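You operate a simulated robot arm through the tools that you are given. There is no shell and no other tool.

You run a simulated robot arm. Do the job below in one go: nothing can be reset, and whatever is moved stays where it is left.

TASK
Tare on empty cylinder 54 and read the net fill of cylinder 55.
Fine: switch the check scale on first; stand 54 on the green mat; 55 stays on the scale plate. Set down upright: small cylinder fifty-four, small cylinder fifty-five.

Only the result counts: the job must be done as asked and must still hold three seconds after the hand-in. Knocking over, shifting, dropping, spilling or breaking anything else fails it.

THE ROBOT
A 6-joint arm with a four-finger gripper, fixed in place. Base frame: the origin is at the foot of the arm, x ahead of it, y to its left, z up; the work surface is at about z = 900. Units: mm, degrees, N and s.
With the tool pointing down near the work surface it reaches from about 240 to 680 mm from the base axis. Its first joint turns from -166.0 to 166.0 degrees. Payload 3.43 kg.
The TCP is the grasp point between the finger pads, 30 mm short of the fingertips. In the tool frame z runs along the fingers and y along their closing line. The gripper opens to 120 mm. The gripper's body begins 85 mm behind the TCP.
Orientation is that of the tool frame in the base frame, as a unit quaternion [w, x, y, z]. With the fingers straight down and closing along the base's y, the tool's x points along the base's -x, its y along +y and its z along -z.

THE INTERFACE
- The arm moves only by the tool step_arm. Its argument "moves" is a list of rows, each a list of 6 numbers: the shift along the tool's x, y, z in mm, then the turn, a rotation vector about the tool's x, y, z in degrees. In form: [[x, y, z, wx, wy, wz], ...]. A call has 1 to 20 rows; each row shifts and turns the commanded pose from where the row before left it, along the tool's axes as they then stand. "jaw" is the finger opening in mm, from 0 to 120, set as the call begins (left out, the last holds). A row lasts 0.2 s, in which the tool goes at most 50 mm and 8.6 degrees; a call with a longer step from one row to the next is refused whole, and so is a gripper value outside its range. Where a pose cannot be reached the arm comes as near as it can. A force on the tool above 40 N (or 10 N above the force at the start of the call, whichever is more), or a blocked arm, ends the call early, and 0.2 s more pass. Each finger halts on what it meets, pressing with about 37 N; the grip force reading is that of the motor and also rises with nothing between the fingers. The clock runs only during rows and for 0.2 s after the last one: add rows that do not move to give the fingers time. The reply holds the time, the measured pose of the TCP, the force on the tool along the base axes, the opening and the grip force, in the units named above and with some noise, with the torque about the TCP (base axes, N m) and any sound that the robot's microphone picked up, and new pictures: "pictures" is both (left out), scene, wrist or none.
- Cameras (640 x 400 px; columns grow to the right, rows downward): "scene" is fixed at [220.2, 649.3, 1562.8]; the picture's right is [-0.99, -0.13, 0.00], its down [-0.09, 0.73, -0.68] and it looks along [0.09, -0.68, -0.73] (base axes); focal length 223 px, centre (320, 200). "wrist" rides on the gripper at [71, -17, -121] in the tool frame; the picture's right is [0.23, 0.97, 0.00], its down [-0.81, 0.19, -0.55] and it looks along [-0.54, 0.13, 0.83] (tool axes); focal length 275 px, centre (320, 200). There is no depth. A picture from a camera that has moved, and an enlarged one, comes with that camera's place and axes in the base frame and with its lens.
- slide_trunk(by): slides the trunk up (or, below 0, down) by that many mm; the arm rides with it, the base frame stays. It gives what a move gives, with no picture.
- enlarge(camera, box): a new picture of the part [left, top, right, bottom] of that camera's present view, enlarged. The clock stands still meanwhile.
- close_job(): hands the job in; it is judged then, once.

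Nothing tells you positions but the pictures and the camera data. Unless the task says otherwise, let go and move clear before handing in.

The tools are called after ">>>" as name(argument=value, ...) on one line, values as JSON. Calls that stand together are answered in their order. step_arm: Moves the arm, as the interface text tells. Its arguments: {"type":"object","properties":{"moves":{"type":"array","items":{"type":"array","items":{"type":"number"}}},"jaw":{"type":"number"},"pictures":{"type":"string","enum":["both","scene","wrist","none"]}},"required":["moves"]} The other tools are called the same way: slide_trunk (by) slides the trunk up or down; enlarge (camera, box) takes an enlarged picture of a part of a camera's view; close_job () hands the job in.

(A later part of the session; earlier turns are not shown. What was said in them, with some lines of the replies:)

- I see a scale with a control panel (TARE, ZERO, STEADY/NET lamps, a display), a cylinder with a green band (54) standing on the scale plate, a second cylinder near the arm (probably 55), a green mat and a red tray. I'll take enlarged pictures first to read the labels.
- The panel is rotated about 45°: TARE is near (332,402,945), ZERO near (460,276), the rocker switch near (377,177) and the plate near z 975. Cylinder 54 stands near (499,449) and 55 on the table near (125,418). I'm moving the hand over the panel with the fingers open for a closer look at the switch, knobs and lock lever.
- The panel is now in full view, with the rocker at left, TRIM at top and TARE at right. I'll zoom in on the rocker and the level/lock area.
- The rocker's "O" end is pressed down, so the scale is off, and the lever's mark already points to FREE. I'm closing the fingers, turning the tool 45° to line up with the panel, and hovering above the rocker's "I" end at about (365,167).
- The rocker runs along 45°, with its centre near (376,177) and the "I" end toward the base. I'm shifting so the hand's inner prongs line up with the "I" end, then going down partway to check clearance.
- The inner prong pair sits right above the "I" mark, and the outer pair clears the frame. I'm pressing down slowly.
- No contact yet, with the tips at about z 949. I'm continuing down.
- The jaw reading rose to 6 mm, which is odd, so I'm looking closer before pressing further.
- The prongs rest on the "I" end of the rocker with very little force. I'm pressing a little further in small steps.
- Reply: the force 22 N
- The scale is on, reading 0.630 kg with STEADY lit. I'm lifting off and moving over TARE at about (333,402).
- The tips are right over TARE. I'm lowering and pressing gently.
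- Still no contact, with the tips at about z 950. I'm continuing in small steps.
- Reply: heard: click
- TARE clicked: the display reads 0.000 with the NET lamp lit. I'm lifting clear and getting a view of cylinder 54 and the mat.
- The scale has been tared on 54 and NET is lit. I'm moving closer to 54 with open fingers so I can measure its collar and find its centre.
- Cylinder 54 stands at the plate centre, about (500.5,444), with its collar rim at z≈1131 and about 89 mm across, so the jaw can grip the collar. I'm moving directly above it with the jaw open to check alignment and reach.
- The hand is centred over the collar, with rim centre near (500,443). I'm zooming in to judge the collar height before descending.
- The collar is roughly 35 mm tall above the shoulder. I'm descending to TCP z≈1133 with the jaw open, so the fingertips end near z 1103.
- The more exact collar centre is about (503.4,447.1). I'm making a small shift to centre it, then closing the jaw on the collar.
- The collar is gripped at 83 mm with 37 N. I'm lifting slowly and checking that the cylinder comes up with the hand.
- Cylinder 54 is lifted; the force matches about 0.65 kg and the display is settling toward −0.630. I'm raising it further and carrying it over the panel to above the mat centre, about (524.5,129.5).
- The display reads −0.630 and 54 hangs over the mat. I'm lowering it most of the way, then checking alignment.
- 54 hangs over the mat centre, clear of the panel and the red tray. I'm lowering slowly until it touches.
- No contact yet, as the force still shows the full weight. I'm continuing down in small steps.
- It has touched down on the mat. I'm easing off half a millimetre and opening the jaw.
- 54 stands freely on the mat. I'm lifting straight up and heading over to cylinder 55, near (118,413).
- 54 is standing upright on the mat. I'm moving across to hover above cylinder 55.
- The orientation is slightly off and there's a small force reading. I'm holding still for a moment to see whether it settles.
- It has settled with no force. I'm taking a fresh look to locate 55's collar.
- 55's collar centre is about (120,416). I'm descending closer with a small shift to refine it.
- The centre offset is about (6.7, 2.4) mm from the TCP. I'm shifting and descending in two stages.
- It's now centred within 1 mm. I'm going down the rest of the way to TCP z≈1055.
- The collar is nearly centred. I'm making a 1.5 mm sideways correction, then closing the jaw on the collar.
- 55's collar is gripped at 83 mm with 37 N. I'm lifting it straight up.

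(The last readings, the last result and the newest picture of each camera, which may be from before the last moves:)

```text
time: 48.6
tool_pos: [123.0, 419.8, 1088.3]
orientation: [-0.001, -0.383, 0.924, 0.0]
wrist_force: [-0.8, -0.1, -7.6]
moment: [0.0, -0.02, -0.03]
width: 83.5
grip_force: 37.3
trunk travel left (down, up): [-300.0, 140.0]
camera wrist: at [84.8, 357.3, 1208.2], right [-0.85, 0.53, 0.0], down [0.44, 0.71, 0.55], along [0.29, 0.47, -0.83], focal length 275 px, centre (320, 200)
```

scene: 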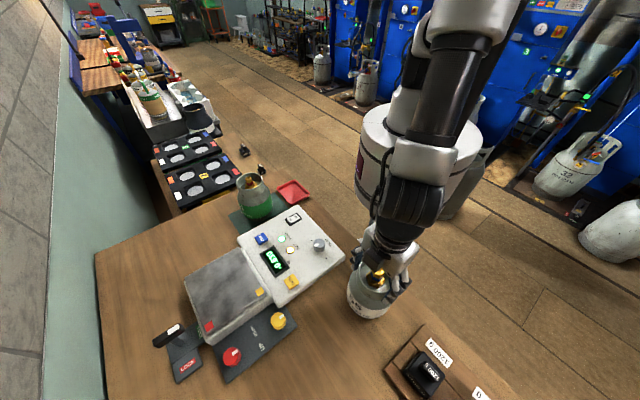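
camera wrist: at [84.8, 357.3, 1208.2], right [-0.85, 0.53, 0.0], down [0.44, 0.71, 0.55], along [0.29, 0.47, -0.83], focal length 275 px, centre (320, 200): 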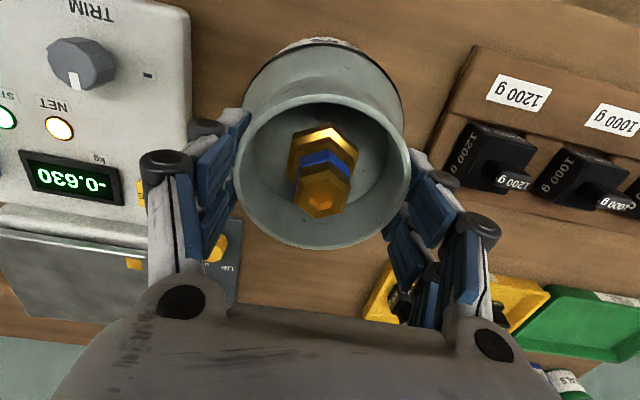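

55 is lifted, at about 0.75 kg by the force reading. I'm raising it to clear the panel and carrying it to the plate centre.

>>> step_arm(moves=[[0, 0, -20, 0, 0, 0], [0, 0, -30, 0, 0, 0], [0, 0, -30, 0, 0, 0], [0, 0, -22, 0, 0, 0], [-11.9, -10.4, 0, 0, 0, 0], [-23.85, -20.78, 0, 0, 0, 0], [-23.85, -20.78, 0, 0, 0, 0], [-23.85, -20.78, 0, 0, 0, 0], [-23.85, -20.78, 0, 0, 0, 0], [-23.85, -20.78, 0, 0, 0, 0], [-23.85, -20.78, 0, 0, 0, 0], [-23.85, -20.78, 0, 0, 0, 0], [-23.85, -20.78, 0, 0, 0, 0], [-23.85, -20.78, 0, 0, 0, 0], [-23.85, -20.78, 0, 0, 0, 0], [-23.85, -20.78, 0, 0, 0, 0], [-11.9, -10.4, 0, 0, 0, 0], [0, 0, 0, 0, 0, 0], [0, 0, 0, 0, 0, 0]], jaw=75, pictures="both")

>>> enlarge(camera="scene", box=[140, 150, 310, 340])

```text
time: 52.6
tool_pos: [502.5, 444.8, 1189.8]
orientation: [-0.001, -0.383, 0.924, 0.0]
wrist_force: [0.9, 0.9, -8.9]
moment: [0.02, -0.04, 0.0]
width: 82.9
grip_force: 36.6
trunk travel left (down, up): [-300.0, 140.0]
camera wrist: at [463.7, 382.1, 1310.5], right [-0.85, 0.53, 0.0], down [0.44, 0.71, 0.55], along [0.29, 0.47, -0.83], focal length 275 px, centre (320, 200)
```

scene: 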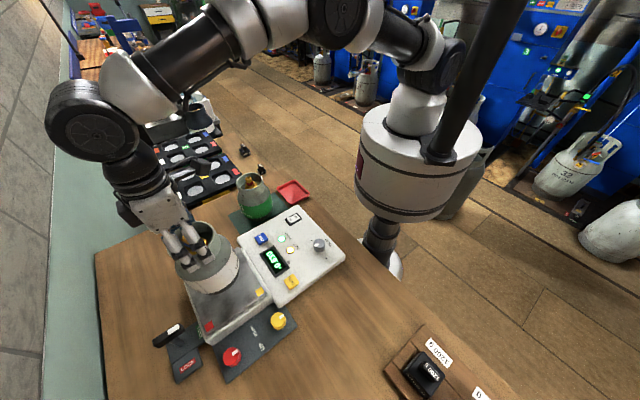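
wrist: 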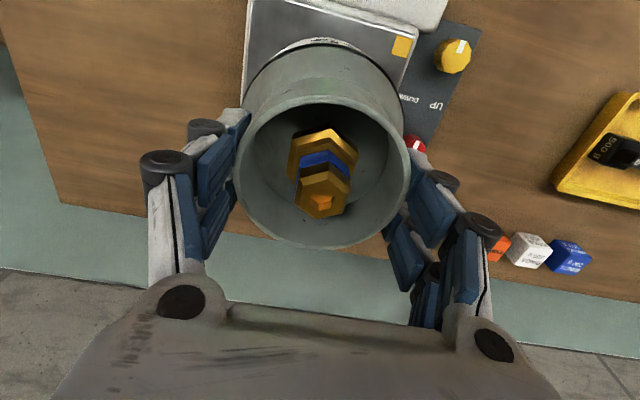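

```text
2.11 times, centred on (225, 245) of scene
camera zoom: at [220.2, 649.3, 1562.8], right [-0.99, -0.13, 0.0], down [-0.09, 0.73, -0.68], along [0.09, -0.68, -0.73], focal length 470 px, centre (520, 105)
```

zoom: 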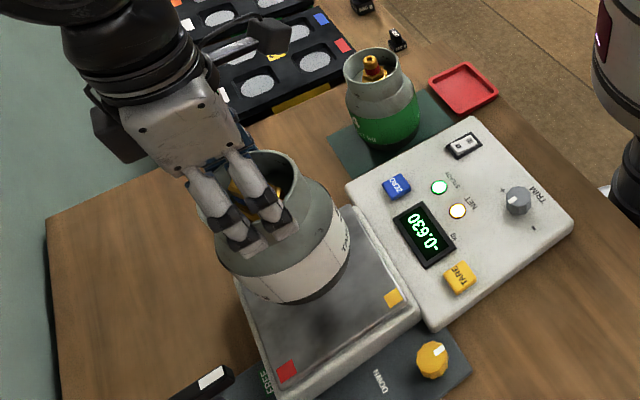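

55 hangs above the plate centre. I'm lowering it most of the way.

>>> step_arm(moves=[[0, 0, 15, 0, 0, 0], [0, 0, 15, 0, 0, 0], [0, 0, 10, 0, 0, 0], [0, 0, 6, 0, 0, 0], [0, 0, 3, 0, 0, 0], [0, 0, 0, 0, 0, 0], [0, 0, 0, 0, 0, 0]], jaw=75, pictures="scene")

>>> enlarge(camera="scene", box=[160, 200, 290, 330])

```text
time: 54.2
tool_pos: [503.7, 446.3, 1140.0]
orientation: [0.0, -0.383, 0.924, 0.0]
wrist_force: [0.2, 0.4, -7.2]
moment: [0.02, -0.01, 0.0]
width: 83.1
grip_force: 37.2
trunk travel left (down, up): [-300.0, 140.0]
```

scene: 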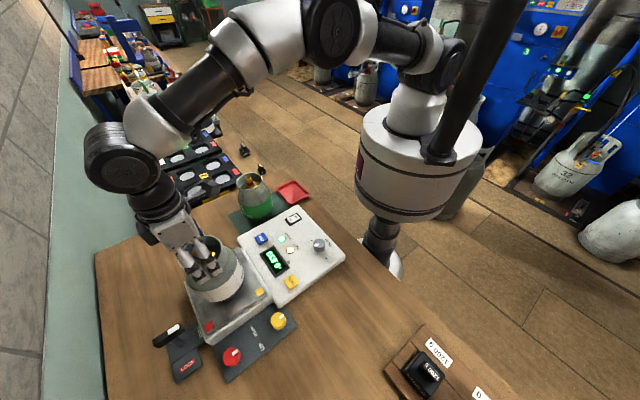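

```text
3.08 times, centred on (225, 265) of scene
camera zoom: at [220.2, 649.3, 1562.8], right [-0.99, -0.13, 0.0], down [-0.09, 0.73, -0.68], along [0.09, -0.68, -0.73], focal length 686 px, centre (612, 0)
```

zoom: 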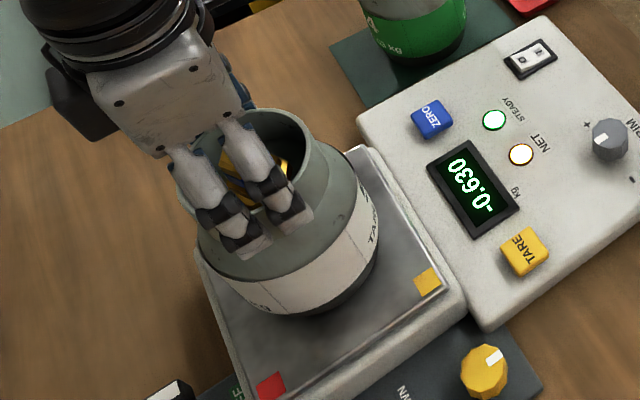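

It's close to the plate now. I'm lowering in millimetre steps until contact.

>>> step_arm(moves=[[0, 0, 1.5, 0, 0, 0], [0, 0, 1.5, 0, 0, 0], [0, 0, 0, 0, 0, 0]], jaw=75, pictures="none")

>>> step_arm(moves=[[0, 0, 1, 0, 0, 0], [0, 0, 1, 0, 0, 0], [0, 0, 0, 0, 0, 0]], jaw=75, pictures="none")

```text
time: 55.0
tool_pos: [501.0, 446.8, 1138.4]
orientation: [-0.001, -0.382, 0.924, -0.001]
wrist_force: [-0.5, 1.0, -7.0]
moment: [0.01, -0.03, 0.02]
width: 83.2
grip_force: 37.2
trunk travel left (down, up): [-300.0, 140.0]
```

```text
time: 55.8
tool_pos: [502.2, 446.1, 1135.2]
orientation: [-0.001, -0.382, 0.924, 0.0]
wrist_force: [0.1, 0.4, -8.2]
moment: [0.01, -0.02, 0.02]
width: 83.4
grip_force: 37.1
trunk travel left (down, up): [-300.0, 140.0]
```

>>> step_arm(moves=[[0, 0, 1, 0, 0, 0], [0, 0, 0.7, 0, 0, 0], [0, 0, 0, 0, 0, 0]], jaw=75, pictures="none")

```text
time: 56.6
tool_pos: [502.9, 446.1, 1133.2]
orientation: [-0.001, -0.383, 0.924, 0.0]
wrist_force: [-0.9, -0.3, -8.4]
moment: [0.01, -0.01, -0.02]
width: 83.0
grip_force: 37.4
trunk travel left (down, up): [-300.0, 140.0]
```

>>> step_arm(moves=[[0, 0, 0.8, 0, 0, 0], [0, 0, 0, 0, 0, 0]], jaw=75, pictures="none")

```text
time: 57.2
tool_pos: [501.4, 447.1, 1133.7]
orientation: [-0.001, -0.383, 0.924, 0.0]
wrist_force: [-0.8, 0.0, -8.3]
moment: [-0.01, -0.02, 0.03]
width: 83.2
grip_force: 36.9
trunk travel left (down, up): [-300.0, 140.0]
```

>>> step_arm(moves=[[0, 0, 0.8, 0, 0, 0], [0, 0, 0, 0, 0, 0]], jaw=75, pictures="none")

```text
time: 57.8
tool_pos: [501.6, 446.4, 1132.5]
orientation: [0.0, -0.383, 0.924, -0.001]
wrist_force: [0.2, 0.2, -7.1]
moment: [0.04, -0.04, -0.06]
width: 83.0
grip_force: 37.5
trunk travel left (down, up): [-300.0, 140.0]
```

>>> step_arm(moves=[[0, 0, 0.6, 0, 0, 0], [0, 0, 0, 0, 0, 0]], jaw=75, pictures="scene")

>>> enlarge(camera="scene", box=[160, 200, 290, 330])

```text
time: 58.4
tool_pos: [502.3, 446.6, 1132.2]
orientation: [-0.001, -0.382, 0.924, 0.0]
wrist_force: [-0.6, 1.2, -7.2]
moment: [0.17, -0.03, 0.0]
width: 82.9
grip_force: 37.3
trunk travel left (down, up): [-300.0, 140.0]
```

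scene: 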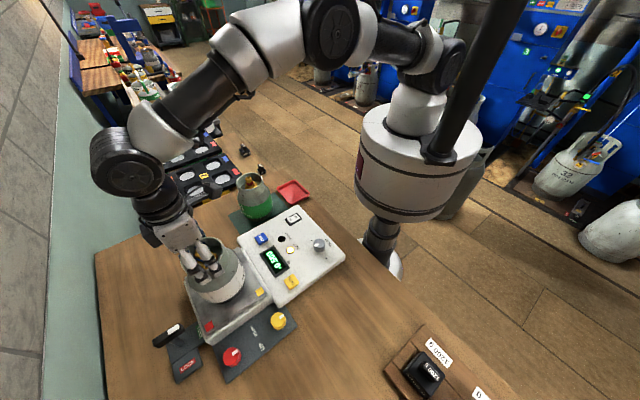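

```text
3.08 times, centred on (225, 265) of scene
camera zoom: at [220.2, 649.3, 1562.8], right [-0.99, -0.13, 0.0], down [-0.09, 0.73, -0.68], along [0.09, -0.68, -0.73], focal length 686 px, centre (612, 0)
```

zoom: 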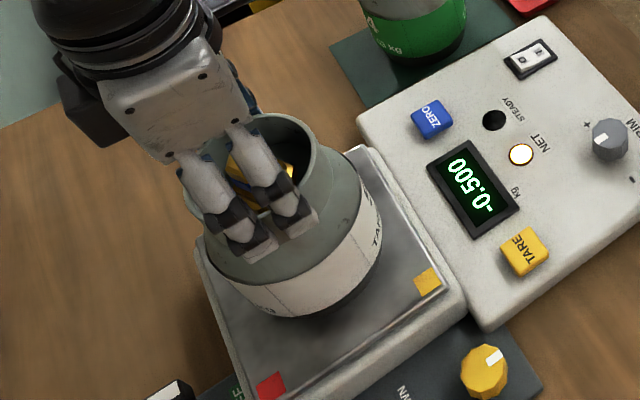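

It has just touched the plate; the display is rising. I'm going a touch lower so the plate takes most of the weight.

>>> step_arm(moves=[[0, 0, 0.5, 0, 0, 0], [0, 0, 0, 0, 0, 0], [0, 0, 0, 0, 0, 0]], jaw=75, pictures="none")

>>> enlarge(camera="scene", box=[160, 200, 290, 330])

```text
time: 59.2
tool_pos: [501.2, 445.7, 1131.2]
orientation: [0.001, -0.383, 0.924, 0.0]
wrist_force: [-1.2, -0.7, -0.5]
moment: [-0.32, 0.47, 0.02]
width: 83.2
grip_force: 36.9
trunk travel left (down, up): [-300.0, 140.0]
```

```text
3.08 times, centred on (225, 265) of scene
camera zoom: at [220.2, 649.3, 1562.8], right [-0.99, -0.13, 0.0], down [-0.09, 0.73, -0.68], along [0.09, -0.68, -0.73], focal length 686 px, centre (612, 0)
```

zoom: 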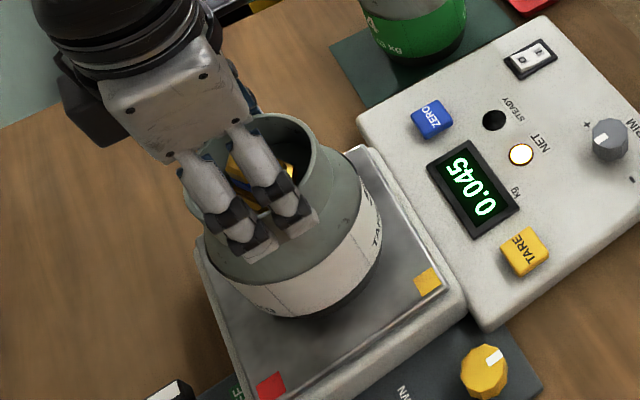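

The plate now carries nearly all the weight. I'm opening the jaw to release 55.

>>> step_arm(moves=[[0, 0, 0, 0, 0, 0], [0, 0, 0, 0, 0, 0], [0, 0, 0, 0, 0, 0], [0, 0, 0, 0, 0, 0], [0, 0, 0, 0, 0, 0]], jaw=120, pictures="both")

>>> enlarge(camera="scene", box=[160, 200, 290, 330])

```text
time: 60.4
tool_pos: [501.5, 446.8, 1131.8]
orientation: [0.001, -0.383, 0.924, 0.0]
wrist_force: [-0.9, 0.3, -1.0]
moment: [-0.05, -0.02, -0.02]
width: 119.9
grip_force: 0.0
trunk travel left (down, up): [-300.0, 140.0]
camera wrist: at [462.8, 382.2, 1252.4], right [-0.85, 0.53, 0.0], down [0.44, 0.71, 0.55], along [0.29, 0.47, -0.83], focal length 275 px, centre (320, 200)
```

scene: 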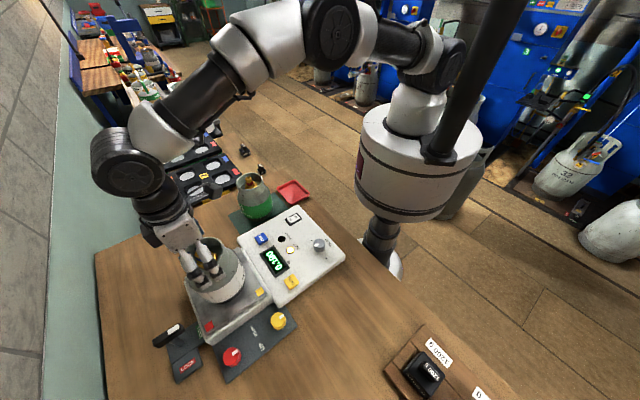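
wrist: 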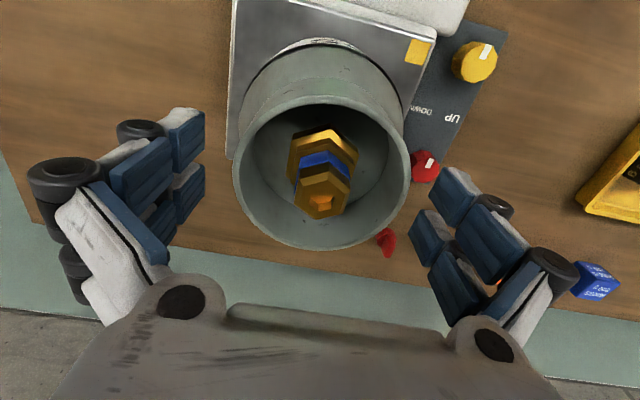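

```text
3.08 times, centred on (225, 265) of scene
camera zoom: at [220.2, 649.3, 1562.8], right [-0.99, -0.13, 0.0], down [-0.09, 0.73, -0.68], along [0.09, -0.68, -0.73], focal length 686 px, centre (612, 0)
```

zoom: 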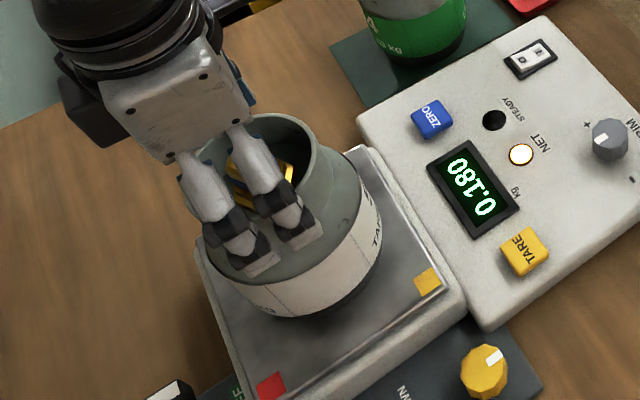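

55 is released and the display shows 0.180 kg, not yet steady. I'm raising the hand straight up and clear.

>>> step_arm(moves=[[0, 0, -10, 0, 0, 0], [0, 0, -20, 0, 0, 0], [0, 0, -30, 0, 0, 0], [0, 0, -30, 0, 0, 0], [20, 0, -10, 0, 0, 0], [40, 0, 0, 0, 0, 0], [40, 0, 0, 0, 0, 0], [40, 0, 0, 0, 0, 0], [0, 0, 0, 0, 0, 0], [0, 0, 0, 0, 0, 0], [0, 0, 0, 0, 0, 0], [0, 0, 0, 0, 0, 0]], jaw=120, pictures="both")

>>> enlarge(camera="scene", box=[160, 150, 340, 330])

>>> enlarge(camera="scene", box=[240, 210, 310, 290])

```text
time: 63.0
tool_pos: [400.8, 349.4, 1231.5]
orientation: [0.0, -0.383, 0.924, 0.0]
wrist_force: [-0.4, 0.3, -0.2]
moment: [-0.01, 0.0, 0.04]
width: 120.1
grip_force: 0.1
trunk travel left (down, up): [-300.0, 140.0]
camera wrist: at [362.4, 285.0, 1352.2], right [-0.85, 0.53, 0.0], down [0.44, 0.71, 0.55], along [0.29, 0.47, -0.83], focal length 275 px, centre (320, 200)
```

scene: 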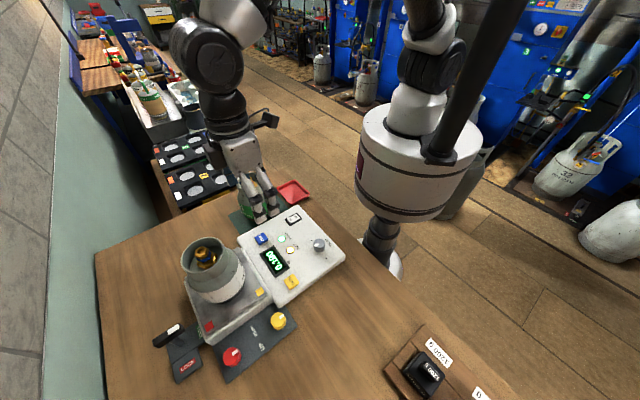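
wrist: 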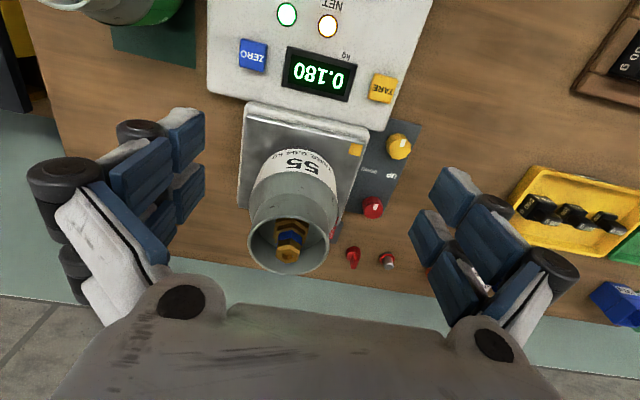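

```text
2.22 times, centred on (250, 240) of scene
camera zoom: at [220.2, 649.3, 1562.8], right [-0.99, -0.13, 0.0], down [-0.09, 0.73, -0.68], along [0.09, -0.68, -0.73], focal length 496 px, centre (476, 111)
```

zoom: 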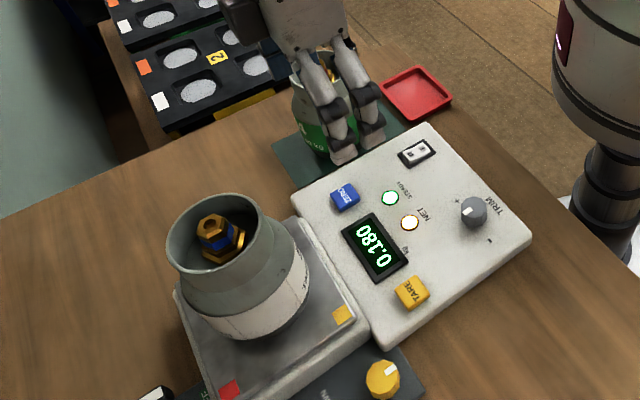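

```text
5.00 times, centred on (275, 250) of scene
camera zoom: at [220.2, 649.3, 1562.8], right [-0.99, -0.13, 0.0], down [-0.09, 0.73, -0.68], along [0.09, -0.68, -0.73], focal length 1115 px, centre (545, -50)
```

zoom: 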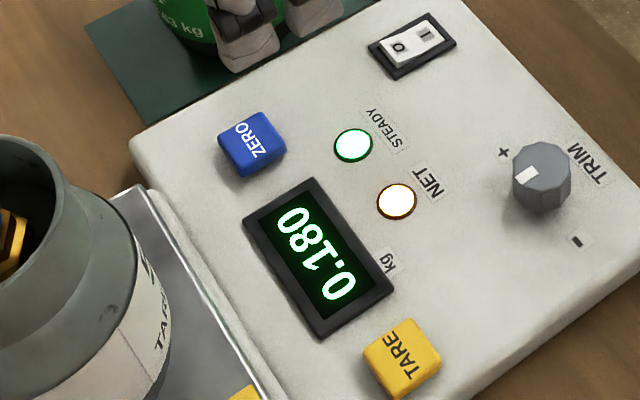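

The display reads a net 0.180 kg with STEADY and NET both lit, and 55 stands on the plate. I'm backing the hand off a bit more for an unobstructed final check of 54.

>>> step_arm(moves=[[30, 20, 0, 0, 0, 0], [30, 20, 0, 0, 0, 0], [30, 20, 0, 0, 0, 0], [0, 0, 0, 0, 0, 0], [0, 0, 0, 0, 0, 0]], jaw=120, pictures="scene")

>>> enlarge(camera="scene", box=[160, 150, 340, 330])

```text
time: 64.2
tool_pos: [295.8, 329.6, 1232.0]
orientation: [0.0, -0.383, 0.924, 0.0]
wrist_force: [-1.0, -0.3, -0.6]
moment: [0.04, -0.02, -0.03]
width: 119.8
grip_force: 0.1
trunk travel left (down, up): [-300.0, 140.0]
```

scene: 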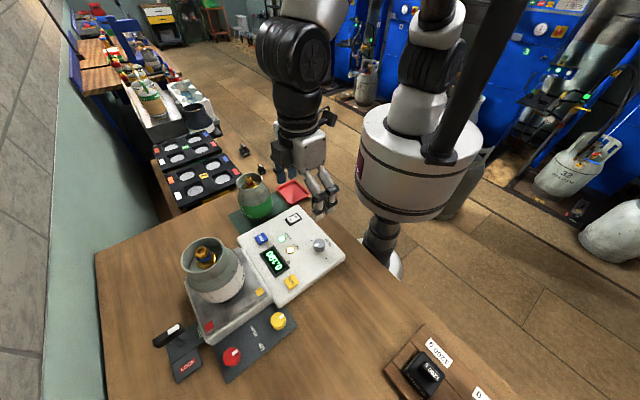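

```text
2.22 times, centred on (250, 240) of scene
camera zoom: at [220.2, 649.3, 1562.8], right [-0.99, -0.13, 0.0], down [-0.09, 0.73, -0.68], along [0.09, -0.68, -0.73], focal length 496 px, centre (476, 111)
```

zoom: 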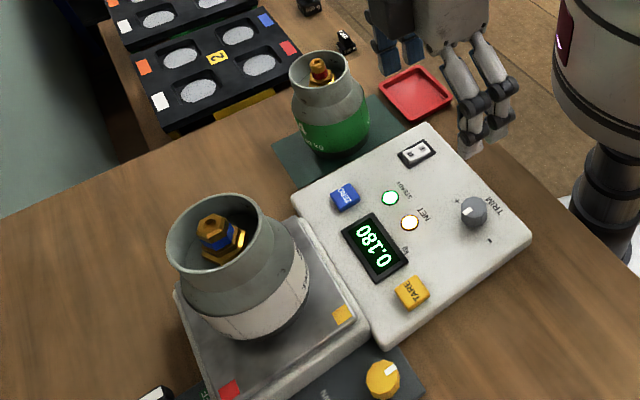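

54 stands upright on the green mat and 55 stands upright on the scale plate. The scale is on, NET and STEADY are lit, and it reads 0.180 kg net. The hand is open and clear, so I'm handing the job in.

>>> close_job()

```text
The job is handed in.
```

The job is handed in: the net fill of cylinder 55 reads **0.180 kg**, with the STEADY and NET lamps both lit.

- **Scale:** I switched it on first. It read 0.630 kg with 54 on the plate, matching the tare stamped on 54, and went to 0.000 when I pressed TARE.
- **Cylinder 54:** it stands upright on the green mat.
- **Cylinder 55:** it stands upright on the scale plate.

The stamped tare on 55 is 0.64 kg, against 0.63 kg on 54. The 0.180 kg is therefore net of 54's weight, as you asked; against 55's own stamped tare the fill would be about 0.17 kg.

The hand was open and clear of both cylinders at hand-in, and nothing else on the bench was moved.
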